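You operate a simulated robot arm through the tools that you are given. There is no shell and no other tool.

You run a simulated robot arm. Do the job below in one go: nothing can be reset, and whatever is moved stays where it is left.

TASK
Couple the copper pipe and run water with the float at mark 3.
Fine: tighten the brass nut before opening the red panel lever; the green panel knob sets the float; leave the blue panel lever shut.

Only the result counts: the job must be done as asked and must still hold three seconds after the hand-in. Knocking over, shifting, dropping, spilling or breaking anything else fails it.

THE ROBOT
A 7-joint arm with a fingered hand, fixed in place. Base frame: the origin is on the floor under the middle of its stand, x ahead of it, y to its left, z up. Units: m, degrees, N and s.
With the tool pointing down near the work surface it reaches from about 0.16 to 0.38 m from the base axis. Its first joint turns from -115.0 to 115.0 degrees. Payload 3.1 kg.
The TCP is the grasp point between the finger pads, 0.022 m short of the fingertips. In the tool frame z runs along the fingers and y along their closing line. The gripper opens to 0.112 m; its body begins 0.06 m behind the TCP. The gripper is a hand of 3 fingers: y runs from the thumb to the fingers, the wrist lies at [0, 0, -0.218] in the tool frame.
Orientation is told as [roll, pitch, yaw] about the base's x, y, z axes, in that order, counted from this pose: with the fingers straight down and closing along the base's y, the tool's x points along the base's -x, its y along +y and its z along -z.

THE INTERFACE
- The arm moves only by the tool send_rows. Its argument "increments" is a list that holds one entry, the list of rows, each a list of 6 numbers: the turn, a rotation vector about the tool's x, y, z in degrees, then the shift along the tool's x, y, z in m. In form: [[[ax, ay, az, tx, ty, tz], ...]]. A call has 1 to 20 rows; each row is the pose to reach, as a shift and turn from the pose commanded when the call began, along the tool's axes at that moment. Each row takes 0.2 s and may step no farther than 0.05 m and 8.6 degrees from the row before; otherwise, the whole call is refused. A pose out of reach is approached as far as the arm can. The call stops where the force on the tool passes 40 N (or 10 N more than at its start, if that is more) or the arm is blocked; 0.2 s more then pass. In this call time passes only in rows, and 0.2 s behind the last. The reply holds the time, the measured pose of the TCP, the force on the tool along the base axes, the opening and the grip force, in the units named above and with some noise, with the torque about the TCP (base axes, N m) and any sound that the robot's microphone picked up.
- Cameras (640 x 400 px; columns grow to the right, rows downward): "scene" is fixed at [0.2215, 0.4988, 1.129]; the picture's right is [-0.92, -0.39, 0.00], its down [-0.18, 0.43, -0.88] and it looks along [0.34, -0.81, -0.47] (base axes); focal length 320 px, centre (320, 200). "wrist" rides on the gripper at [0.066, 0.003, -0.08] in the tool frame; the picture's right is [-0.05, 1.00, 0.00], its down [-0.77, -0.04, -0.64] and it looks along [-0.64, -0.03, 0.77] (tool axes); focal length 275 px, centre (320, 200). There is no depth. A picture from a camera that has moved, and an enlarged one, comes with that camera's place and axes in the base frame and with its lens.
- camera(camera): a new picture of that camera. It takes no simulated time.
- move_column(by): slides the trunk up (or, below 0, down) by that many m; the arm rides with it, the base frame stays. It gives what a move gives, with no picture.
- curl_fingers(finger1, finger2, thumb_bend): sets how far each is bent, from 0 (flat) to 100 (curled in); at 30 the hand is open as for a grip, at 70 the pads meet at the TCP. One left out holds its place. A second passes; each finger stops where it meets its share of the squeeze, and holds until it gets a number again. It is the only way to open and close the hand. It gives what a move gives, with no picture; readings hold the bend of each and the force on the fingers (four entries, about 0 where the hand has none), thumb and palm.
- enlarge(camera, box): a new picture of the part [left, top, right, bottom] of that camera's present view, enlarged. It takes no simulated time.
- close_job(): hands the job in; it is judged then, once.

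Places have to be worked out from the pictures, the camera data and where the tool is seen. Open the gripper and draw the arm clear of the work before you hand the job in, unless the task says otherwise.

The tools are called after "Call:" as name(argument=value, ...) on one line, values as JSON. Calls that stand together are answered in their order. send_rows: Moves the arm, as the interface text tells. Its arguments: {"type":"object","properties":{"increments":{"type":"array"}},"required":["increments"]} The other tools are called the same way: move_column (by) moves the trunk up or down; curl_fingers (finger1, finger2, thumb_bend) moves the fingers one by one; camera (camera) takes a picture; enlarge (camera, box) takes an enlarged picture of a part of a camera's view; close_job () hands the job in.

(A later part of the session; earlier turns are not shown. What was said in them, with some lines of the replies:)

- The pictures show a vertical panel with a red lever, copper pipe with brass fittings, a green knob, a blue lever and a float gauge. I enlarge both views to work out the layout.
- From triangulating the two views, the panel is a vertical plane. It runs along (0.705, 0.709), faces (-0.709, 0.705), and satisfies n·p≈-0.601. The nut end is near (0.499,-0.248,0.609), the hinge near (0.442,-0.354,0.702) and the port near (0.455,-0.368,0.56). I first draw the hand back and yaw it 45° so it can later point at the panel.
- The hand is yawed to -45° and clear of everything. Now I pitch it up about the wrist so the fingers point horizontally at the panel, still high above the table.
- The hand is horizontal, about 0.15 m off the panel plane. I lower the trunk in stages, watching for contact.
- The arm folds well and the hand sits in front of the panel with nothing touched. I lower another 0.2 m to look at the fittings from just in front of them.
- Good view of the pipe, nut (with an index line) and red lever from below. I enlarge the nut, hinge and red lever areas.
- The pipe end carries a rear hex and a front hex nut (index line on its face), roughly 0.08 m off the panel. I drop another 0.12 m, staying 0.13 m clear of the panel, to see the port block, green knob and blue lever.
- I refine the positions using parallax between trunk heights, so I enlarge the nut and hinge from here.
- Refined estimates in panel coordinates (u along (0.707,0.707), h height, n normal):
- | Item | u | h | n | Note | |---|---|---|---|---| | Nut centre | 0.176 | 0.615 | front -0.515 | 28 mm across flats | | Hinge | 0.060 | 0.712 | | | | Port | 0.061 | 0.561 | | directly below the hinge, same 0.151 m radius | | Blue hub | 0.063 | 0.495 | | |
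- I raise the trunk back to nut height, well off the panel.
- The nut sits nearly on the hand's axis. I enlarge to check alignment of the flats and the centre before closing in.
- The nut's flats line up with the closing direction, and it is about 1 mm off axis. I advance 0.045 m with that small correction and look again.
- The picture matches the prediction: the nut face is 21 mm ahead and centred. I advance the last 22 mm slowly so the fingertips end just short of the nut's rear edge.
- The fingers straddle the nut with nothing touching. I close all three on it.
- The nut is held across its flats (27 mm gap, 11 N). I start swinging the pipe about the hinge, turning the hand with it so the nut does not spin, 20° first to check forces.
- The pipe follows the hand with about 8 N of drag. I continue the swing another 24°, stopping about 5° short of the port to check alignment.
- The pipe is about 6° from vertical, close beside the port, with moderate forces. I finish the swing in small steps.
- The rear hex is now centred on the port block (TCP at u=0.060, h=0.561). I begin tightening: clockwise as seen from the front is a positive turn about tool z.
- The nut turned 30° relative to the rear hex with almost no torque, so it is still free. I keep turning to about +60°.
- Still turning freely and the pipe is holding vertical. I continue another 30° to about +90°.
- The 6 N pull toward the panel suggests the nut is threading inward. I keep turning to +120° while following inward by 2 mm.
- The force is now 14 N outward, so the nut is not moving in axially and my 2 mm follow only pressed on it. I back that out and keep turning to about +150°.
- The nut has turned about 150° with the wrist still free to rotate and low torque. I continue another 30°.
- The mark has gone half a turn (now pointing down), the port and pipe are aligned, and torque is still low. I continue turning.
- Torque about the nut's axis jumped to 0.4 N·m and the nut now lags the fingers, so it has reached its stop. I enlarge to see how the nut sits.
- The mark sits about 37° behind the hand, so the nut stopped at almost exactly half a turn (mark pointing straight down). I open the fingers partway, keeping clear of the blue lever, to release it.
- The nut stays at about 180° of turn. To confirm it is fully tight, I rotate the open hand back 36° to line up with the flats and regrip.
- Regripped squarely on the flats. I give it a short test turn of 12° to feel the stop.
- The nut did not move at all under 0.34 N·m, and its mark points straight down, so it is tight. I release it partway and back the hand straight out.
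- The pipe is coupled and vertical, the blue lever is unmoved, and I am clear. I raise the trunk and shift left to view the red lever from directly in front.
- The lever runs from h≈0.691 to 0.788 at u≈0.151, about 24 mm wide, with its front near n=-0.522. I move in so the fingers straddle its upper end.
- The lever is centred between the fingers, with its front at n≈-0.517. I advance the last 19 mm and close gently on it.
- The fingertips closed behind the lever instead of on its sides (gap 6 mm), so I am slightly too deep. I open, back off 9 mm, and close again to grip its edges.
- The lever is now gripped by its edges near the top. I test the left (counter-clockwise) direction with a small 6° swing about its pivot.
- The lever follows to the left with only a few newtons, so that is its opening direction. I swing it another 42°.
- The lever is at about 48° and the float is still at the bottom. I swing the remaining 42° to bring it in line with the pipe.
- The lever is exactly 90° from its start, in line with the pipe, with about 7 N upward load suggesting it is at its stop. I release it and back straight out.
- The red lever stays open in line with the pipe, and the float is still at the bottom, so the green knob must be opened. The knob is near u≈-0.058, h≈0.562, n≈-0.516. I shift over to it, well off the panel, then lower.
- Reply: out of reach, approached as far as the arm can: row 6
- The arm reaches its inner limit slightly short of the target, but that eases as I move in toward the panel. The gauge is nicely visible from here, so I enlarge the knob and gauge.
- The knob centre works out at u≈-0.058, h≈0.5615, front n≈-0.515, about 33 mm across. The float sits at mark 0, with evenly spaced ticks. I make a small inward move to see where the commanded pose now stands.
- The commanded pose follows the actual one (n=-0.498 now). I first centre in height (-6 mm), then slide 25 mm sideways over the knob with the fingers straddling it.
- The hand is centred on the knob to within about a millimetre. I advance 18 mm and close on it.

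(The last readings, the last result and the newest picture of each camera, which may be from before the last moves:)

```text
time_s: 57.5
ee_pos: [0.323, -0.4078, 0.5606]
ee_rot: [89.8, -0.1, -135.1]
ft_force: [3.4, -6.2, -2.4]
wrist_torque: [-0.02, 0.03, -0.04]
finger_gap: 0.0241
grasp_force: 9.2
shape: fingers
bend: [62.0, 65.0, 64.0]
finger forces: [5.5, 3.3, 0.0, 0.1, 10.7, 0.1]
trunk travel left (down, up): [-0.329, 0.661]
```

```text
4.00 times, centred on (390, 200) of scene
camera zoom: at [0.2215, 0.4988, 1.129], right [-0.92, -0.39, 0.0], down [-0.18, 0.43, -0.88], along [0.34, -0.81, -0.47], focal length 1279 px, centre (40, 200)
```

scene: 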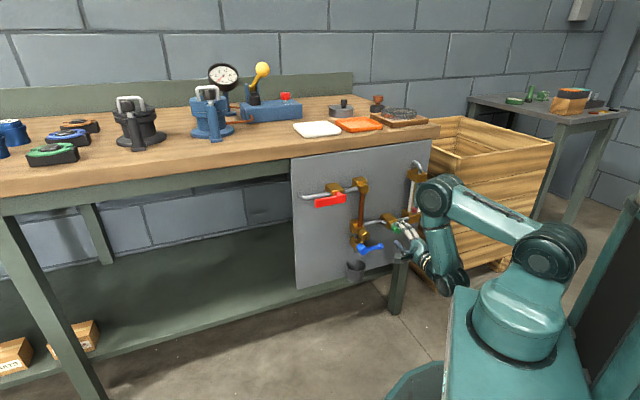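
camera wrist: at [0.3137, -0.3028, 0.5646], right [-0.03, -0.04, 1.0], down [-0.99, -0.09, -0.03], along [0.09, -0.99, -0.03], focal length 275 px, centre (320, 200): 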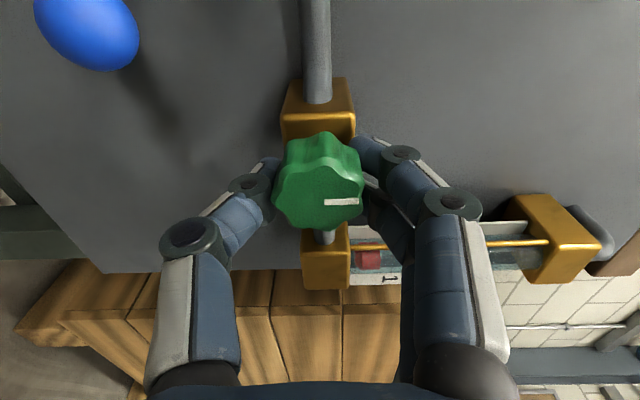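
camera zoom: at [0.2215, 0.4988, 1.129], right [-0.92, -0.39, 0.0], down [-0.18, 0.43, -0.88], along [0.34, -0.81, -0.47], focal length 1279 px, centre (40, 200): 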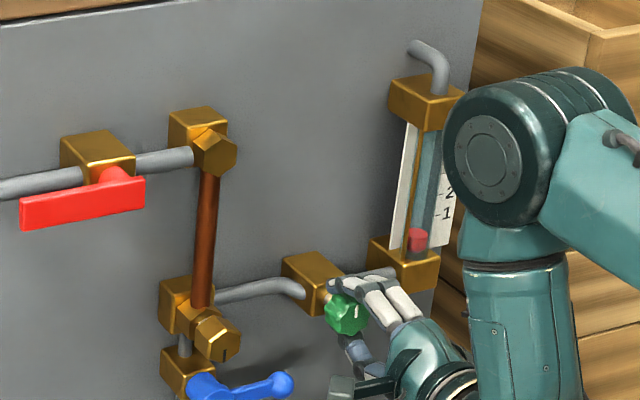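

The knob is gripped, and the scene camera still sees the float tube. I turn the knob 20° counter-clockwise and watch the float.

Call:
send_rows(increments=[[[0, 0, -5, 0, 0, 0], [0, 0, -10, 0, 0, 0], [0, 0, -15, 0, 0, 0], [0, 0, -20, 0, 0, 0]]])

Call:
enlarge(camera="scene", box=[360, 150, 440, 240])

Call:
camera(camera="wrist")

```text
time_s: 58.5
ee_pos: [0.3237, -0.4081, 0.5607]
ee_rot: [89.8, -20.0, -135.1]
ft_force: [4.8, -7.2, 4.4]
wrist_torque: [-0.03, -0.06, -0.03]
finger_gap: 0.0241
grasp_force: 9.9
shape: fingers
bend: [62.0, 65.0, 65.0]
finger forces: [6.6, 4.7, 0.0, 0.0, 8.5, 0.0]
trunk travel left (down, up): [-0.329, 0.661]
```

```text
4.44 times, centred on (400, 195) of scene
camera zoom: at [0.2215, 0.4988, 1.129], right [-0.92, -0.39, 0.0], down [-0.18, 0.43, -0.88], along [0.34, -0.81, -0.47], focal length 1422 px, centre (-36, 222)
```

zoom: 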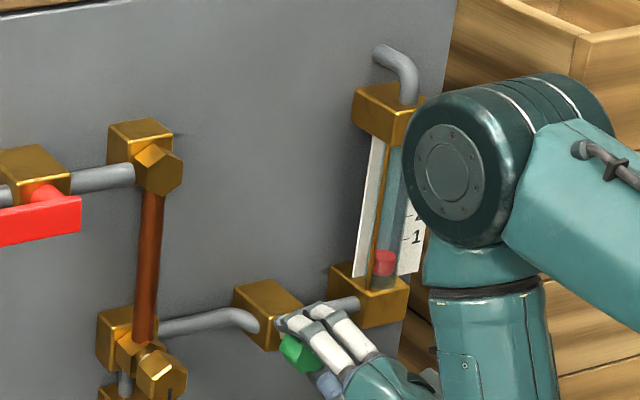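

```text
taken
camera wrist: at [0.3117, -0.3048, 0.5418], right [0.21, 0.21, 0.95], down [-0.97, -0.07, 0.23], along [0.12, -0.98, 0.19], focal length 275 px, centre (320, 200)
```

wrist: 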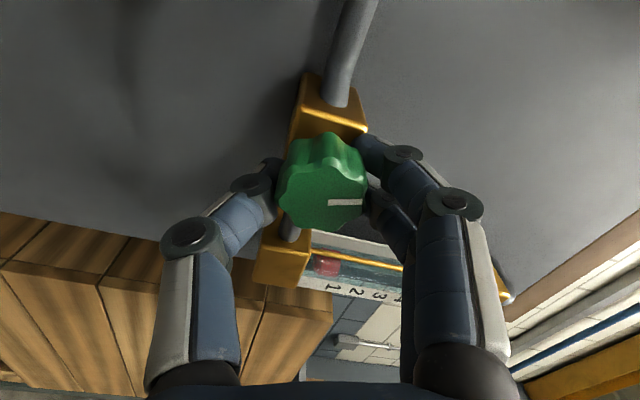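

The knob follows the hand. I enlarge the gauge in the wrist view to read the float.

Call:
enlarge(camera="wrist", box=[270, 220, 430, 320])

```text
4.00 times, centred on (350, 270) of wrist
camera zoom: at [0.3117, -0.3048, 0.5418], right [0.21, 0.21, 0.95], down [-0.97, -0.07, 0.23], along [0.12, -0.98, 0.19], focal length 1101 px, centre (200, -80)
```

zoom: 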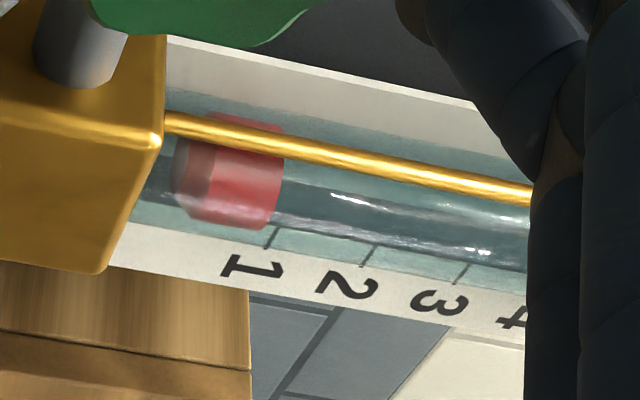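

Comparing with earlier scene pictures, the float has barely moved, if at all. I continue another 40° counter-clockwise.

Call:
send_rows(increments=[[[0, 0, -8, 0, 0, 0], [0, 0, -16, 0, 0, 0], [0, 0, -24, 0, 0, 0], [0, 0, -32, 0, 0, 0], [0, 0, -40, 0, 0, 0]]])

Call:
enlarge(camera="scene", box=[360, 150, 440, 240])

Call:
camera(camera="wrist")

```text
time_s: 59.7
ee_pos: [0.3234, -0.407, 0.5598]
ee_rot: [90.2, -60.1, -135.3]
ft_force: [5.8, -12.5, 18.5]
wrist_torque: [-0.12, -0.23, -0.07]
finger_gap: 0.0246
grasp_force: 13.5
shape: fingers
bend: [61.0, 63.0, 65.0]
finger forces: [6.4, 9.9, 0.0, 0.0, 9.1, 0.0]
trunk travel left (down, up): [-0.329, 0.661]
```

```text
4.44 times, centred on (400, 195) of scene
camera zoom: at [0.2215, 0.4988, 1.129], right [-0.92, -0.39, 0.0], down [-0.18, 0.43, -0.88], along [0.34, -0.81, -0.47], focal length 1422 px, centre (-36, 222)
```

zoom: 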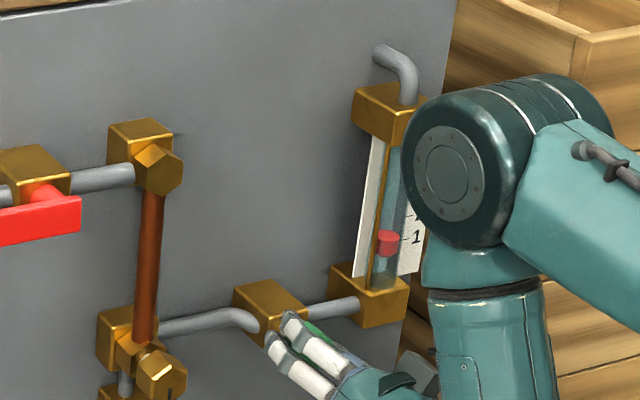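

```text
taken
camera wrist: at [0.2926, -0.3232, 0.5062], right [0.6, 0.6, 0.54], down [-0.74, 0.16, 0.65], along [0.3, -0.79, 0.54], focal length 275 px, centre (320, 200)
```

wrist: 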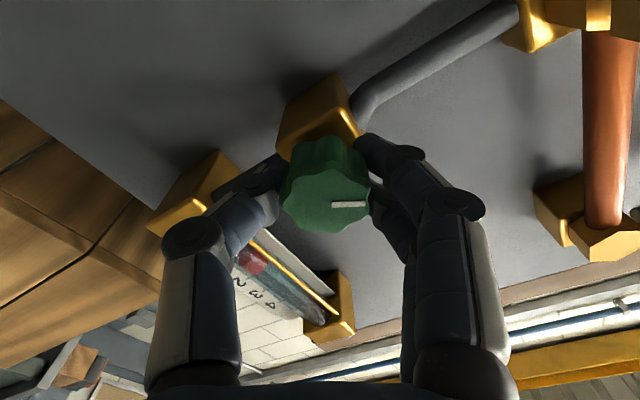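

The float has risen to nearly mark 1, so counter-clockwise opens it. The side force has grown to about 18 N from a slight axis offset, so I relieve it by shifting up 1.5 mm and let the flow settle.

Call:
send_rows(increments=[[[0, 0, 0, -0.0007, 0.0004, 0.0005], [0, 0, 0, -0.0013, 0.00075, 0.001], [0, 0, 0, -0.0013, 0.00075, 0.001], [0, 0, 0, -0.0013, 0.00075, 0.001], [0, 0, 0, -0.0013, 0.00075, 0.001], [0, 0, 0, -0.0013, 0.00075, 0.001]]])

Call:
enlarge(camera="scene", box=[360, 150, 440, 240])

Call:
enlarge(camera="wrist", box=[200, 200, 380, 360])

```text
time_s: 61.1
ee_pos: [0.3234, -0.4074, 0.5618]
ee_rot: [89.6, -60.0, -134.8]
ft_force: [0.6, -2.4, 9.1]
wrist_torque: [-0.1, -0.05, 0.03]
finger_gap: 0.0239
grasp_force: 9.0
shape: fingers
bend: [62.0, 64.0, 65.0]
finger forces: [5.5, 5.0, 0.1, 0.0, 8.4, 0.0]
trunk travel left (down, up): [-0.329, 0.661]
```

```text
4.44 times, centred on (400, 195) of scene
camera zoom: at [0.2215, 0.4988, 1.129], right [-0.92, -0.39, 0.0], down [-0.18, 0.43, -0.88], along [0.34, -0.81, -0.47], focal length 1422 px, centre (-36, 222)
```

zoom: 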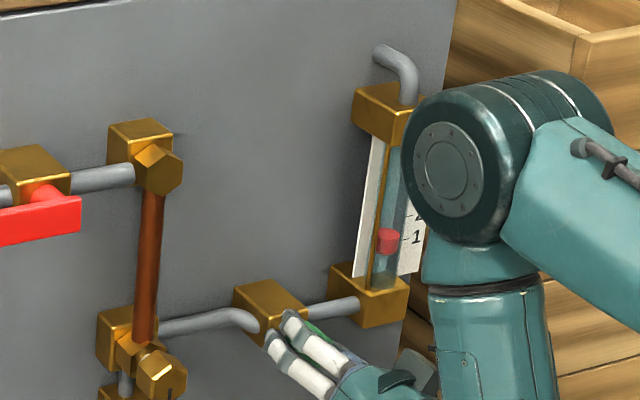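

```text
2.50 times, centred on (290, 280) of wrist
camera zoom: at [0.293, -0.324, 0.5072], right [0.6, 0.59, 0.54], down [-0.74, 0.15, 0.65], along [0.3, -0.79, 0.53], focal length 688 px, centre (395, 0)
```

zoom: 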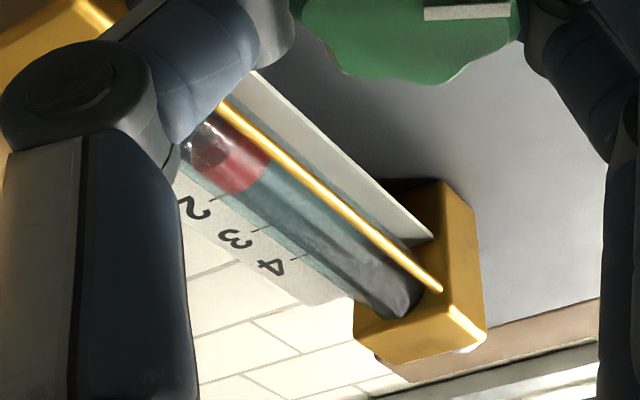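

The float settled at about 0.9 after 60° of knob turn (24 px per mark in this zoom, rest at 263, now 241). I turn another 48° counter-clockwise, shifting up 1 mm more to ease the side load.

Call:
send_rows(increments=[[[0, 0, -8, -0.0004, 0.0002, 0], [0, 0, -16, -0.0009, 0.0005, 0], [0, 0, -24, -0.0009, 0.0005, 0], [0, 0, -32, -0.0009, 0.0005, 0], [0, 0, -40, -0.0009, 0.0005, 0], [0, 0, -48, -0.0009, 0.0005, 0]]])

Call:
enlarge(camera="scene", box=[360, 150, 440, 240])

Call:
camera(camera="wrist")

```text
time_s: 62.5
ee_pos: [0.3244, -0.406, 0.5642]
ee_rot: [-89.6, -71.8, 44.7]
ft_force: [9.2, 6.2, 7.5]
wrist_torque: [-0.01, -0.17, 0.14]
finger_gap: 0.0234
grasp_force: 10.1
shape: fingers
bend: [62.0, 64.0, 66.0]
finger forces: [6.7, 7.5, 0.1, 0.0, 6.9, 0.1]
trunk travel left (down, up): [-0.329, 0.661]
```

```text
4.44 times, centred on (400, 195) of scene
camera zoom: at [0.2215, 0.4988, 1.129], right [-0.92, -0.39, 0.0], down [-0.18, 0.43, -0.88], along [0.34, -0.81, -0.47], focal length 1422 px, centre (-36, 222)
```

zoom: 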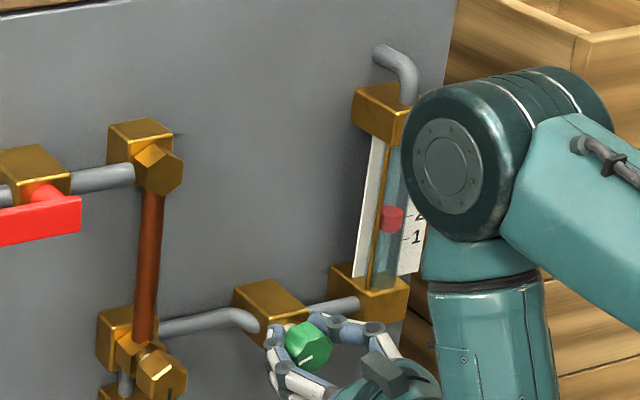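

```text
taken
camera wrist: at [0.256, -0.3615, 0.5015], right [0.68, 0.68, -0.27], down [-0.3, 0.59, 0.75], along [0.67, -0.43, 0.61], focal length 275 px, centre (320, 200)
```

wrist: 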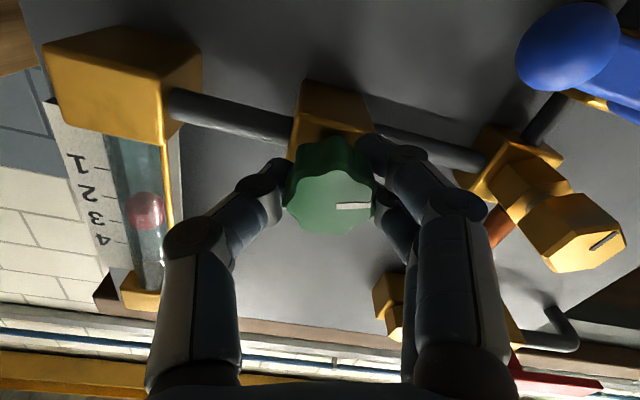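

The float reads about 1.85 after 108°, so roughly 50° per mark. I turn another 30° and let it settle.

Call:
send_rows(increments=[[[0, 0, -7.5, 0, 0, 0], [0, 0, -15, 0, 0, 0], [0, 0, -22.5, 0, 0, 0], [0, 0, -30, 0, 0, 0], [0, 0, -30, 0, 0, 0], [0, 0, -30, 0, 0, 0], [0, 0, -30, 0, 0, 0], [0, 0, -30, 0, 0, 0]]])

Call:
enlarge(camera="scene", box=[360, 150, 440, 240])

Call:
camera(camera="wrist")

```text
time_s: 64.3
ee_pos: [0.3232, -0.4078, 0.564]
ee_rot: [-89.6, -41.9, 44.7]
ft_force: [13.4, 3.7, -1.0]
wrist_torque: [-0.05, -0.1, 0.08]
finger_gap: 0.0221
grasp_force: 11.0
shape: fingers
bend: [62.0, 61.0, 66.0]
finger forces: [7.2, 9.2, 0.1, 0.1, 6.2, 0.1]
trunk travel left (down, up): [-0.329, 0.661]
```

```text
4.44 times, centred on (400, 195) of scene
camera zoom: at [0.2215, 0.4988, 1.129], right [-0.92, -0.39, 0.0], down [-0.18, 0.43, -0.88], along [0.34, -0.81, -0.47], focal length 1422 px, centre (-36, 222)
```

zoom: 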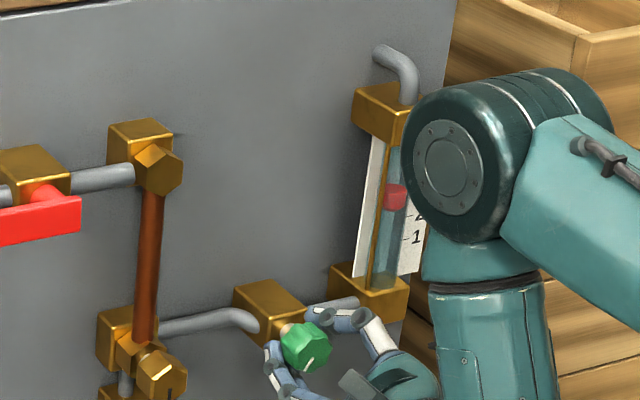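

```text
taken
camera wrist: at [0.2342, -0.3829, 0.5176], right [0.49, 0.5, -0.71], down [-0.06, 0.84, 0.55], along [0.87, -0.23, 0.44], focal length 275 px, centre (320, 200)
```

wrist: 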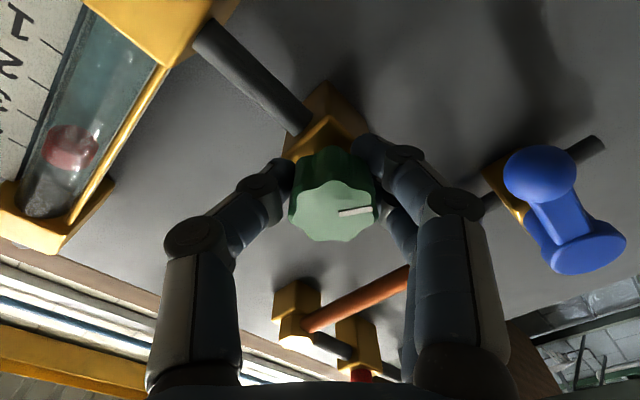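

The float is at about 2.76 after 138°. For an accurate reading I release the knob, back off, and look at the gauge level with mark 3.

Call:
curl_fingers(finger1=49, finger2=49, thumb_bend=49)

Call:
send_rows(increments=[[[0, 0, 0, 0, 0, -0.01], [0, 0, 0, 0, 0, -0.022], [0, 0, 0, 0, 0, -0.034], [0, 0, 0, 0, 0, -0.045]]])

Call:
enlarge(camera="scene", box=[360, 150, 440, 240])

```text
time_s: 65.3
ee_pos: [0.323, -0.4062, 0.5632]
ee_rot: [-89.7, -42.1, 44.6]
ft_force: [0.9, -0.8, -1.1]
wrist_torque: [0.0, 0.04, -0.02]
finger_gap: 0.0578
grasp_force: 0.0
shape: fingers
bend: [49.0, 49.0, 49.0]
finger forces: [0.0, 0.1, 0.0, 0.0, 0.0, 0.0]
trunk travel left (down, up): [-0.329, 0.661]
```

```text
time_s: 66.3
ee_pos: [0.2984, -0.3763, 0.5634]
ee_rot: [-89.5, -41.9, 44.5]
ft_force: [0.1, 0.1, 0.0]
wrist_torque: [0.01, 0.02, -0.01]
finger_gap: 0.0573
grasp_force: 0.0
shape: fingers
bend: [49.0, 49.0, 49.0]
finger forces: [0.0, 0.0, 0.0, 0.1, 0.0, 0.1]
out of reach, approached as far as the arm can: row 4
trunk travel left (down, up): [-0.329, 0.661]
```

```text
4.44 times, centred on (400, 195) of scene
camera zoom: at [0.2215, 0.4988, 1.129], right [-0.92, -0.39, 0.0], down [-0.18, 0.43, -0.88], along [0.34, -0.81, -0.47], focal length 1422 px, centre (-36, 222)
```

zoom: 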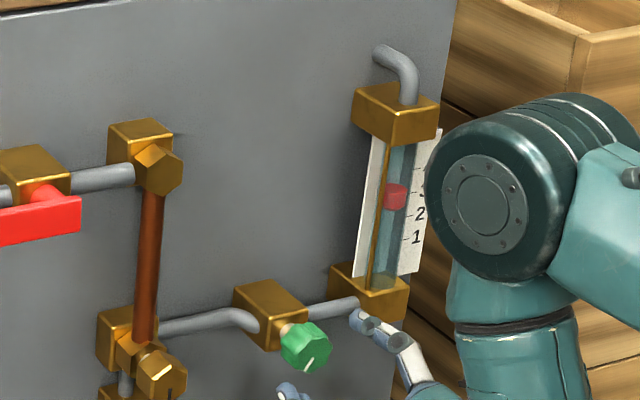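

The gauge is unobstructed in the scene view now, with the float near tick 3. I enlarge it further.

Call:
enlarge(camera="scene", box=[400, 170, 430, 220])

```text
8.00 times, centred on (415, 195) of scene
camera zoom: at [0.2215, 0.4988, 1.129], right [-0.92, -0.39, 0.0], down [-0.18, 0.43, -0.88], along [0.34, -0.81, -0.47], focal length 2559 px, centre (-440, 240)
```

zoom: 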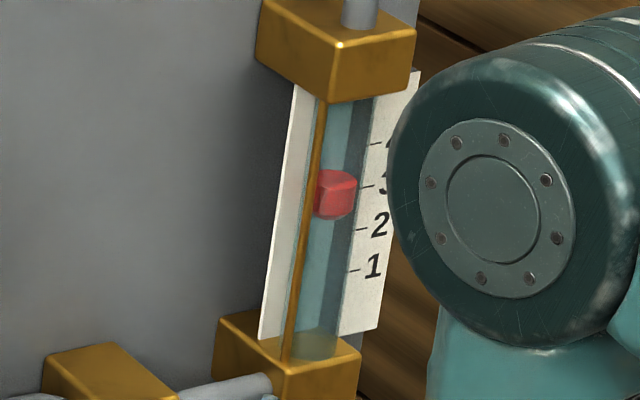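

To get a parallax-free reading, I raise the trunk so the camera will be level with mark 3, then rotate the empty hand back to where the wrist camera looks sideways at the gauge.

Call:
move_column(by=0.093)

Call:
send_rows(increments=[[[0, 0, 7.67, 0, 0, 0], [0, 0, 15.33, 0, 0, 0], [0, 0, 23, 0, 0, 0], [0, 0, 30.67, 0, 0, 0], [0, 0, 38.33, 0, 0, 0], [0, 0, 46, 0, 0, 0], [0, 0, 53.67, 0, 0, 0], [0, 0, 61.33, 0, 0, 0], [0, 0, 69, 0, 0, 0], [0, 0, 76.67, 0, 0, 0], [0, 0, 84.33, 0, 0, 0], [0, 0, 92, 0, 0, 0], [0, 0, 99.67, 0, 0, 0], [0, 0, 107.33, 0, 0, 0], [0, 0, 115, 0, 0, 0], [0, 0, 122.67, 0, 0, 0], [0, 0, 130.33, 0, 0, 0], [0, 0, 138, 0, 0, 0]]])

Call:
camera(camera="wrist")

```text
time_s: 67.6
ee_pos: [0.2983, -0.3776, 0.6564]
ee_rot: [-89.6, -42.0, 44.5]
ft_force: [-0.5, 0.8, -0.1]
wrist_torque: [-0.02, 0.0, 0.01]
finger_gap: 0.0572
grasp_force: 0.1
shape: fingers
bend: [49.0, 49.0, 49.0]
finger forces: [0.0, 0.0, 0.0, 0.1, 0.1, 0.0]
trunk travel left (down, up): [-0.422, 0.568]
```

```text
time_s: 71.4
ee_pos: [0.2974, -0.3769, 0.6566]
ee_rot: [89.6, 0.2, -135.2]
ft_force: [-0.6, 0.3, 0.2]
wrist_torque: [0.0, -0.02, 0.0]
finger_gap: 0.0575
grasp_force: 0.1
shape: fingers
bend: [49.0, 49.0, 49.0]
finger forces: [0.1, 0.1, 0.0, 0.0, 0.0, 0.0]
trunk travel left (down, up): [-0.422, 0.568]
```

```text
taken
camera wrist: at [0.2888, -0.2719, 0.6617], right [-0.03, -0.04, 1.0], down [-1.0, -0.09, -0.03], along [0.09, -0.99, -0.04], focal length 275 px, centre (320, 200)
```

wrist: 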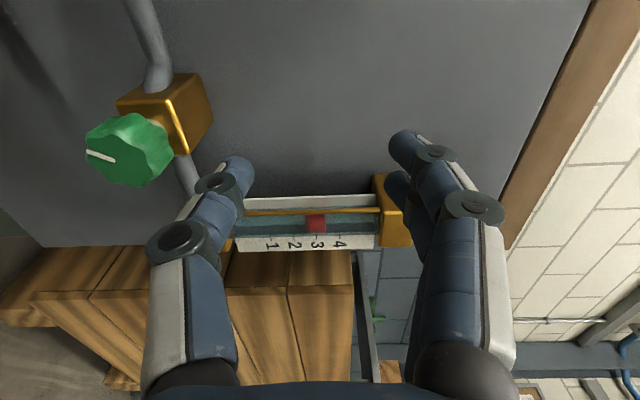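

A clear, level view of the gauge. I enlarge it to compare the float with tick 3.

Call:
enlarge(camera="wrist", box=[230, 180, 410, 260])

Call:
enlarge(camera="wrist", box=[280, 200, 360, 250])

Call:
enlarge(camera="scene", box=[390, 165, 430, 225])

```text
3.56 times, centred on (320, 220) of wrist
camera zoom: at [0.2888, -0.2719, 0.6617], right [-0.03, -0.04, 1.0], down [-1.0, -0.09, -0.03], along [0.09, -0.99, -0.04], focal length 979 px, centre (320, 129)
```

zoom: 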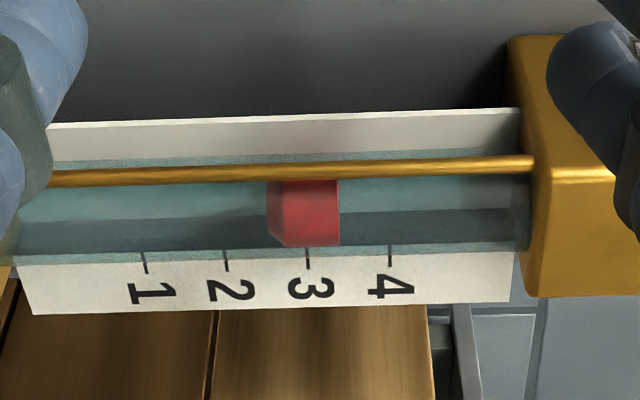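

```text
8.00 times, centred on (320, 225) of wrist
camera zoom: at [0.2888, -0.2719, 0.6617], right [-0.03, -0.04, 1.0], down [-1.0, -0.09, -0.03], along [0.09, -0.99, -0.04], focal length 2202 px, centre (320, 0)
```

zoom: 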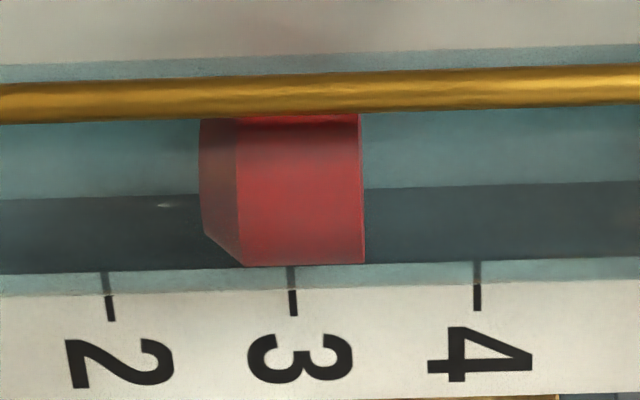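

```text
6.67 times, centred on (410, 195) of scene
camera zoom: at [0.2215, 0.4988, 1.129], right [-0.92, -0.39, 0.0], down [-0.18, 0.43, -0.88], along [0.34, -0.81, -0.47], focal length 2132 px, centre (-280, 233)
```

zoom: 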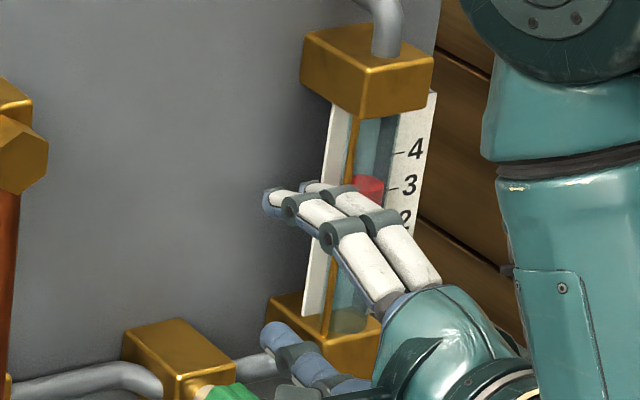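

In the near-level view the float brackets tick 3, spacing about 20 mm per mark. I lower the trunk 12 mm so the camera is truly level with mark 3, to remove the last parallax.

Call:
move_column(by=-0.012)

Call:
enlarge(camera="wrist", box=[290, 200, 370, 250])

Call:
enlarge(camera="wrist", box=[230, 180, 410, 260])

```text
time_s: 72.0
ee_pos: [0.2986, -0.3759, 0.6454]
ee_rot: [89.6, 0.1, -135.2]
ft_force: [-0.8, 0.3, 0.5]
wrist_torque: [-0.03, -0.01, -0.05]
finger_gap: 0.0572
grasp_force: 0.1
shape: fingers
bend: [49.0, 49.0, 49.0]
finger forces: [0.0, 0.0, 0.1, 0.0, 0.0, 0.0]
trunk travel left (down, up): [-0.41, 0.58]
```

```text
8.00 times, centred on (330, 225) of wrist
camera zoom: at [0.2888, -0.2719, 0.6495], right [-0.03, -0.04, 1.0], down [-1.0, -0.09, -0.03], along [0.09, -0.99, -0.04], focal length 2202 px, centre (240, 0)
```

zoom: 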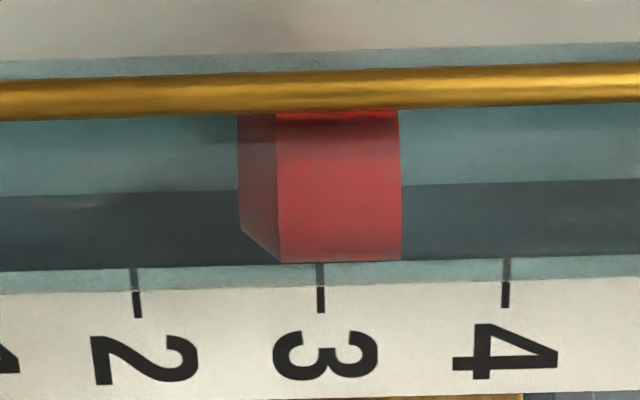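

```text
3.56 times, centred on (320, 220) of wrist
camera zoom: at [0.2888, -0.2719, 0.6495], right [-0.03, -0.04, 1.0], down [-1.0, -0.09, -0.03], along [0.09, -0.99, -0.04], focal length 979 px, centre (320, 129)
```

zoom: 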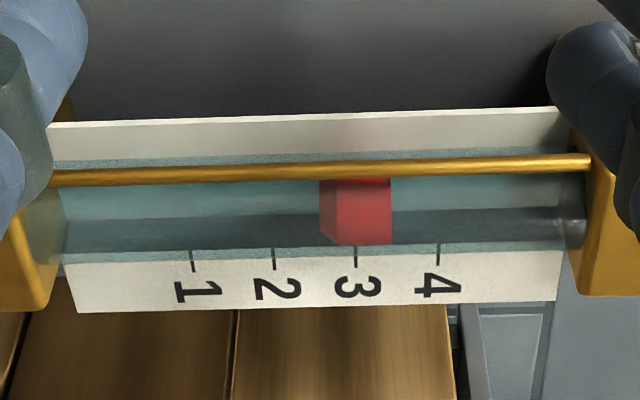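

In the level view tick 3 lines up with the float's overall centre (tick at column 316–320, float from 238 to 400, centre 319), so it reads about 3.0. I raise the trunk to draw the hand clear, then recheck that the float holds.

Call:
move_column(by=0.3)

Call:
curl_fingers(finger1=30, finger2=30, thumb_bend=30)

Call:
camera(camera="scene")

Call:
enlarge(camera="scene", box=[295, 150, 435, 290])

Call:
enlarge(camera="scene", box=[400, 170, 430, 220])

```text
time_s: 75.0
ee_pos: [0.2984, -0.3765, 0.9448]
ee_rot: [89.5, -0.1, -135.3]
ft_force: [-0.4, -0.7, 0.1]
wrist_torque: [-0.01, 0.03, -0.01]
finger_gap: 0.0569
grasp_force: 0.0
shape: fingers
bend: [49.0, 49.0, 49.0]
finger forces: [0.0, 0.1, 0.0, 0.1, 0.0, 0.0]
trunk travel left (down, up): [-0.71, 0.28]
```

```text
time_s: 76.0
ee_pos: [0.2982, -0.3764, 0.9449]
ee_rot: [89.6, 0.0, -135.3]
ft_force: [0.1, 0.4, -0.8]
wrist_torque: [0.02, 0.0, 0.01]
finger_gap: 0.1109
grasp_force: 0.0
shape: fingers
bend: [30.0, 30.0, 30.0]
finger forces: [0.1, 0.0, 0.0, 0.1, 0.0, 0.0]
trunk travel left (down, up): [-0.71, 0.28]
```

```text
taken
```

scene: 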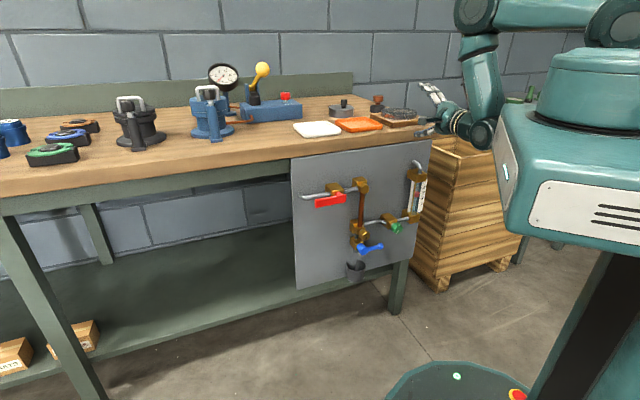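

```text
2.86 times, centred on (365, 220) of scene
camera zoom: at [0.2215, 0.4988, 1.129], right [-0.92, -0.39, 0.0], down [-0.18, 0.43, -0.88], along [0.34, -0.81, -0.47], focal length 914 px, centre (191, 143)
```

zoom: 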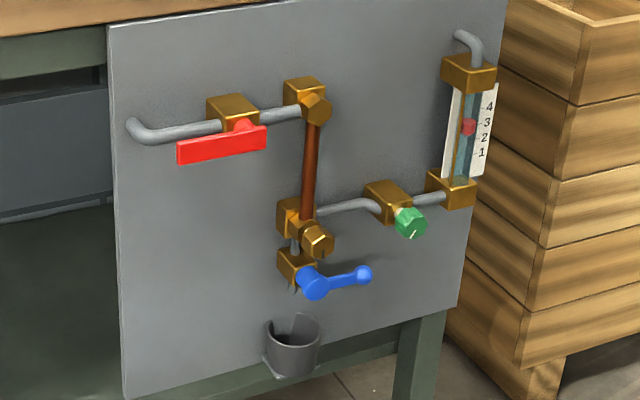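

```text
8.00 times, centred on (415, 195) of scene
camera zoom: at [0.2215, 0.4988, 1.129], right [-0.92, -0.39, 0.0], down [-0.18, 0.43, -0.88], along [0.34, -0.81, -0.47], focal length 2559 px, centre (-440, 240)
```

zoom: 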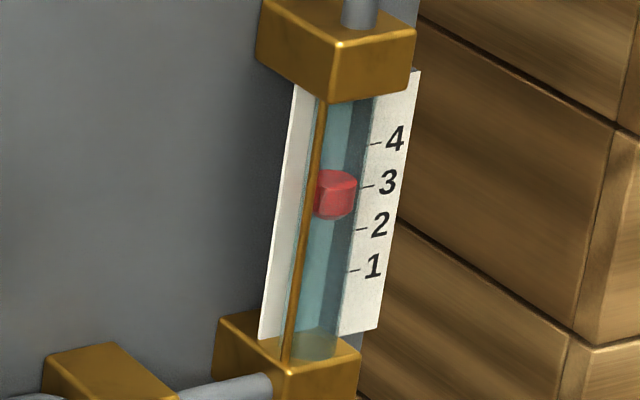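

The pictures now show:
- **Float:** steady at mark 3, unchanged over the last 10 s.
- **Pipe:** vertical on its port, with the nut tight.
- **Red lever:** in line with its pipe, open.
- **Blue lever:** exactly where it started.
- **Hand:** open and well above the work.

I hand the job in.

Call:
close_job()

```text
The job is handed in.
```

The copper pipe is coupled and water is running, with the float reading about mark 3. I handed the job in; no verdict came back.

- **Pipe and nut:** I swung the pipe onto its port below the hinge. I tightened the brass nut half a turn, to where it would go no further. A second try at about 0.34 N·m did not move it.
- **Red lever:** I opened it only after the nut was tight. It sits in line with its pipe, 90° from where it started.
- **Green knob:** I turned it about 138° counter-clockwise. Seen level with mark 3, the middle of the float lines up with the tick. If the float is read at its straight-sided part instead, it comes to about 3.1. It held steady for the last 10 seconds before hand-in.
- **Blue lever:** left shut, in the same place as at the start.

In the last picture nothing else looks moved, and the hand is open and well above the work.
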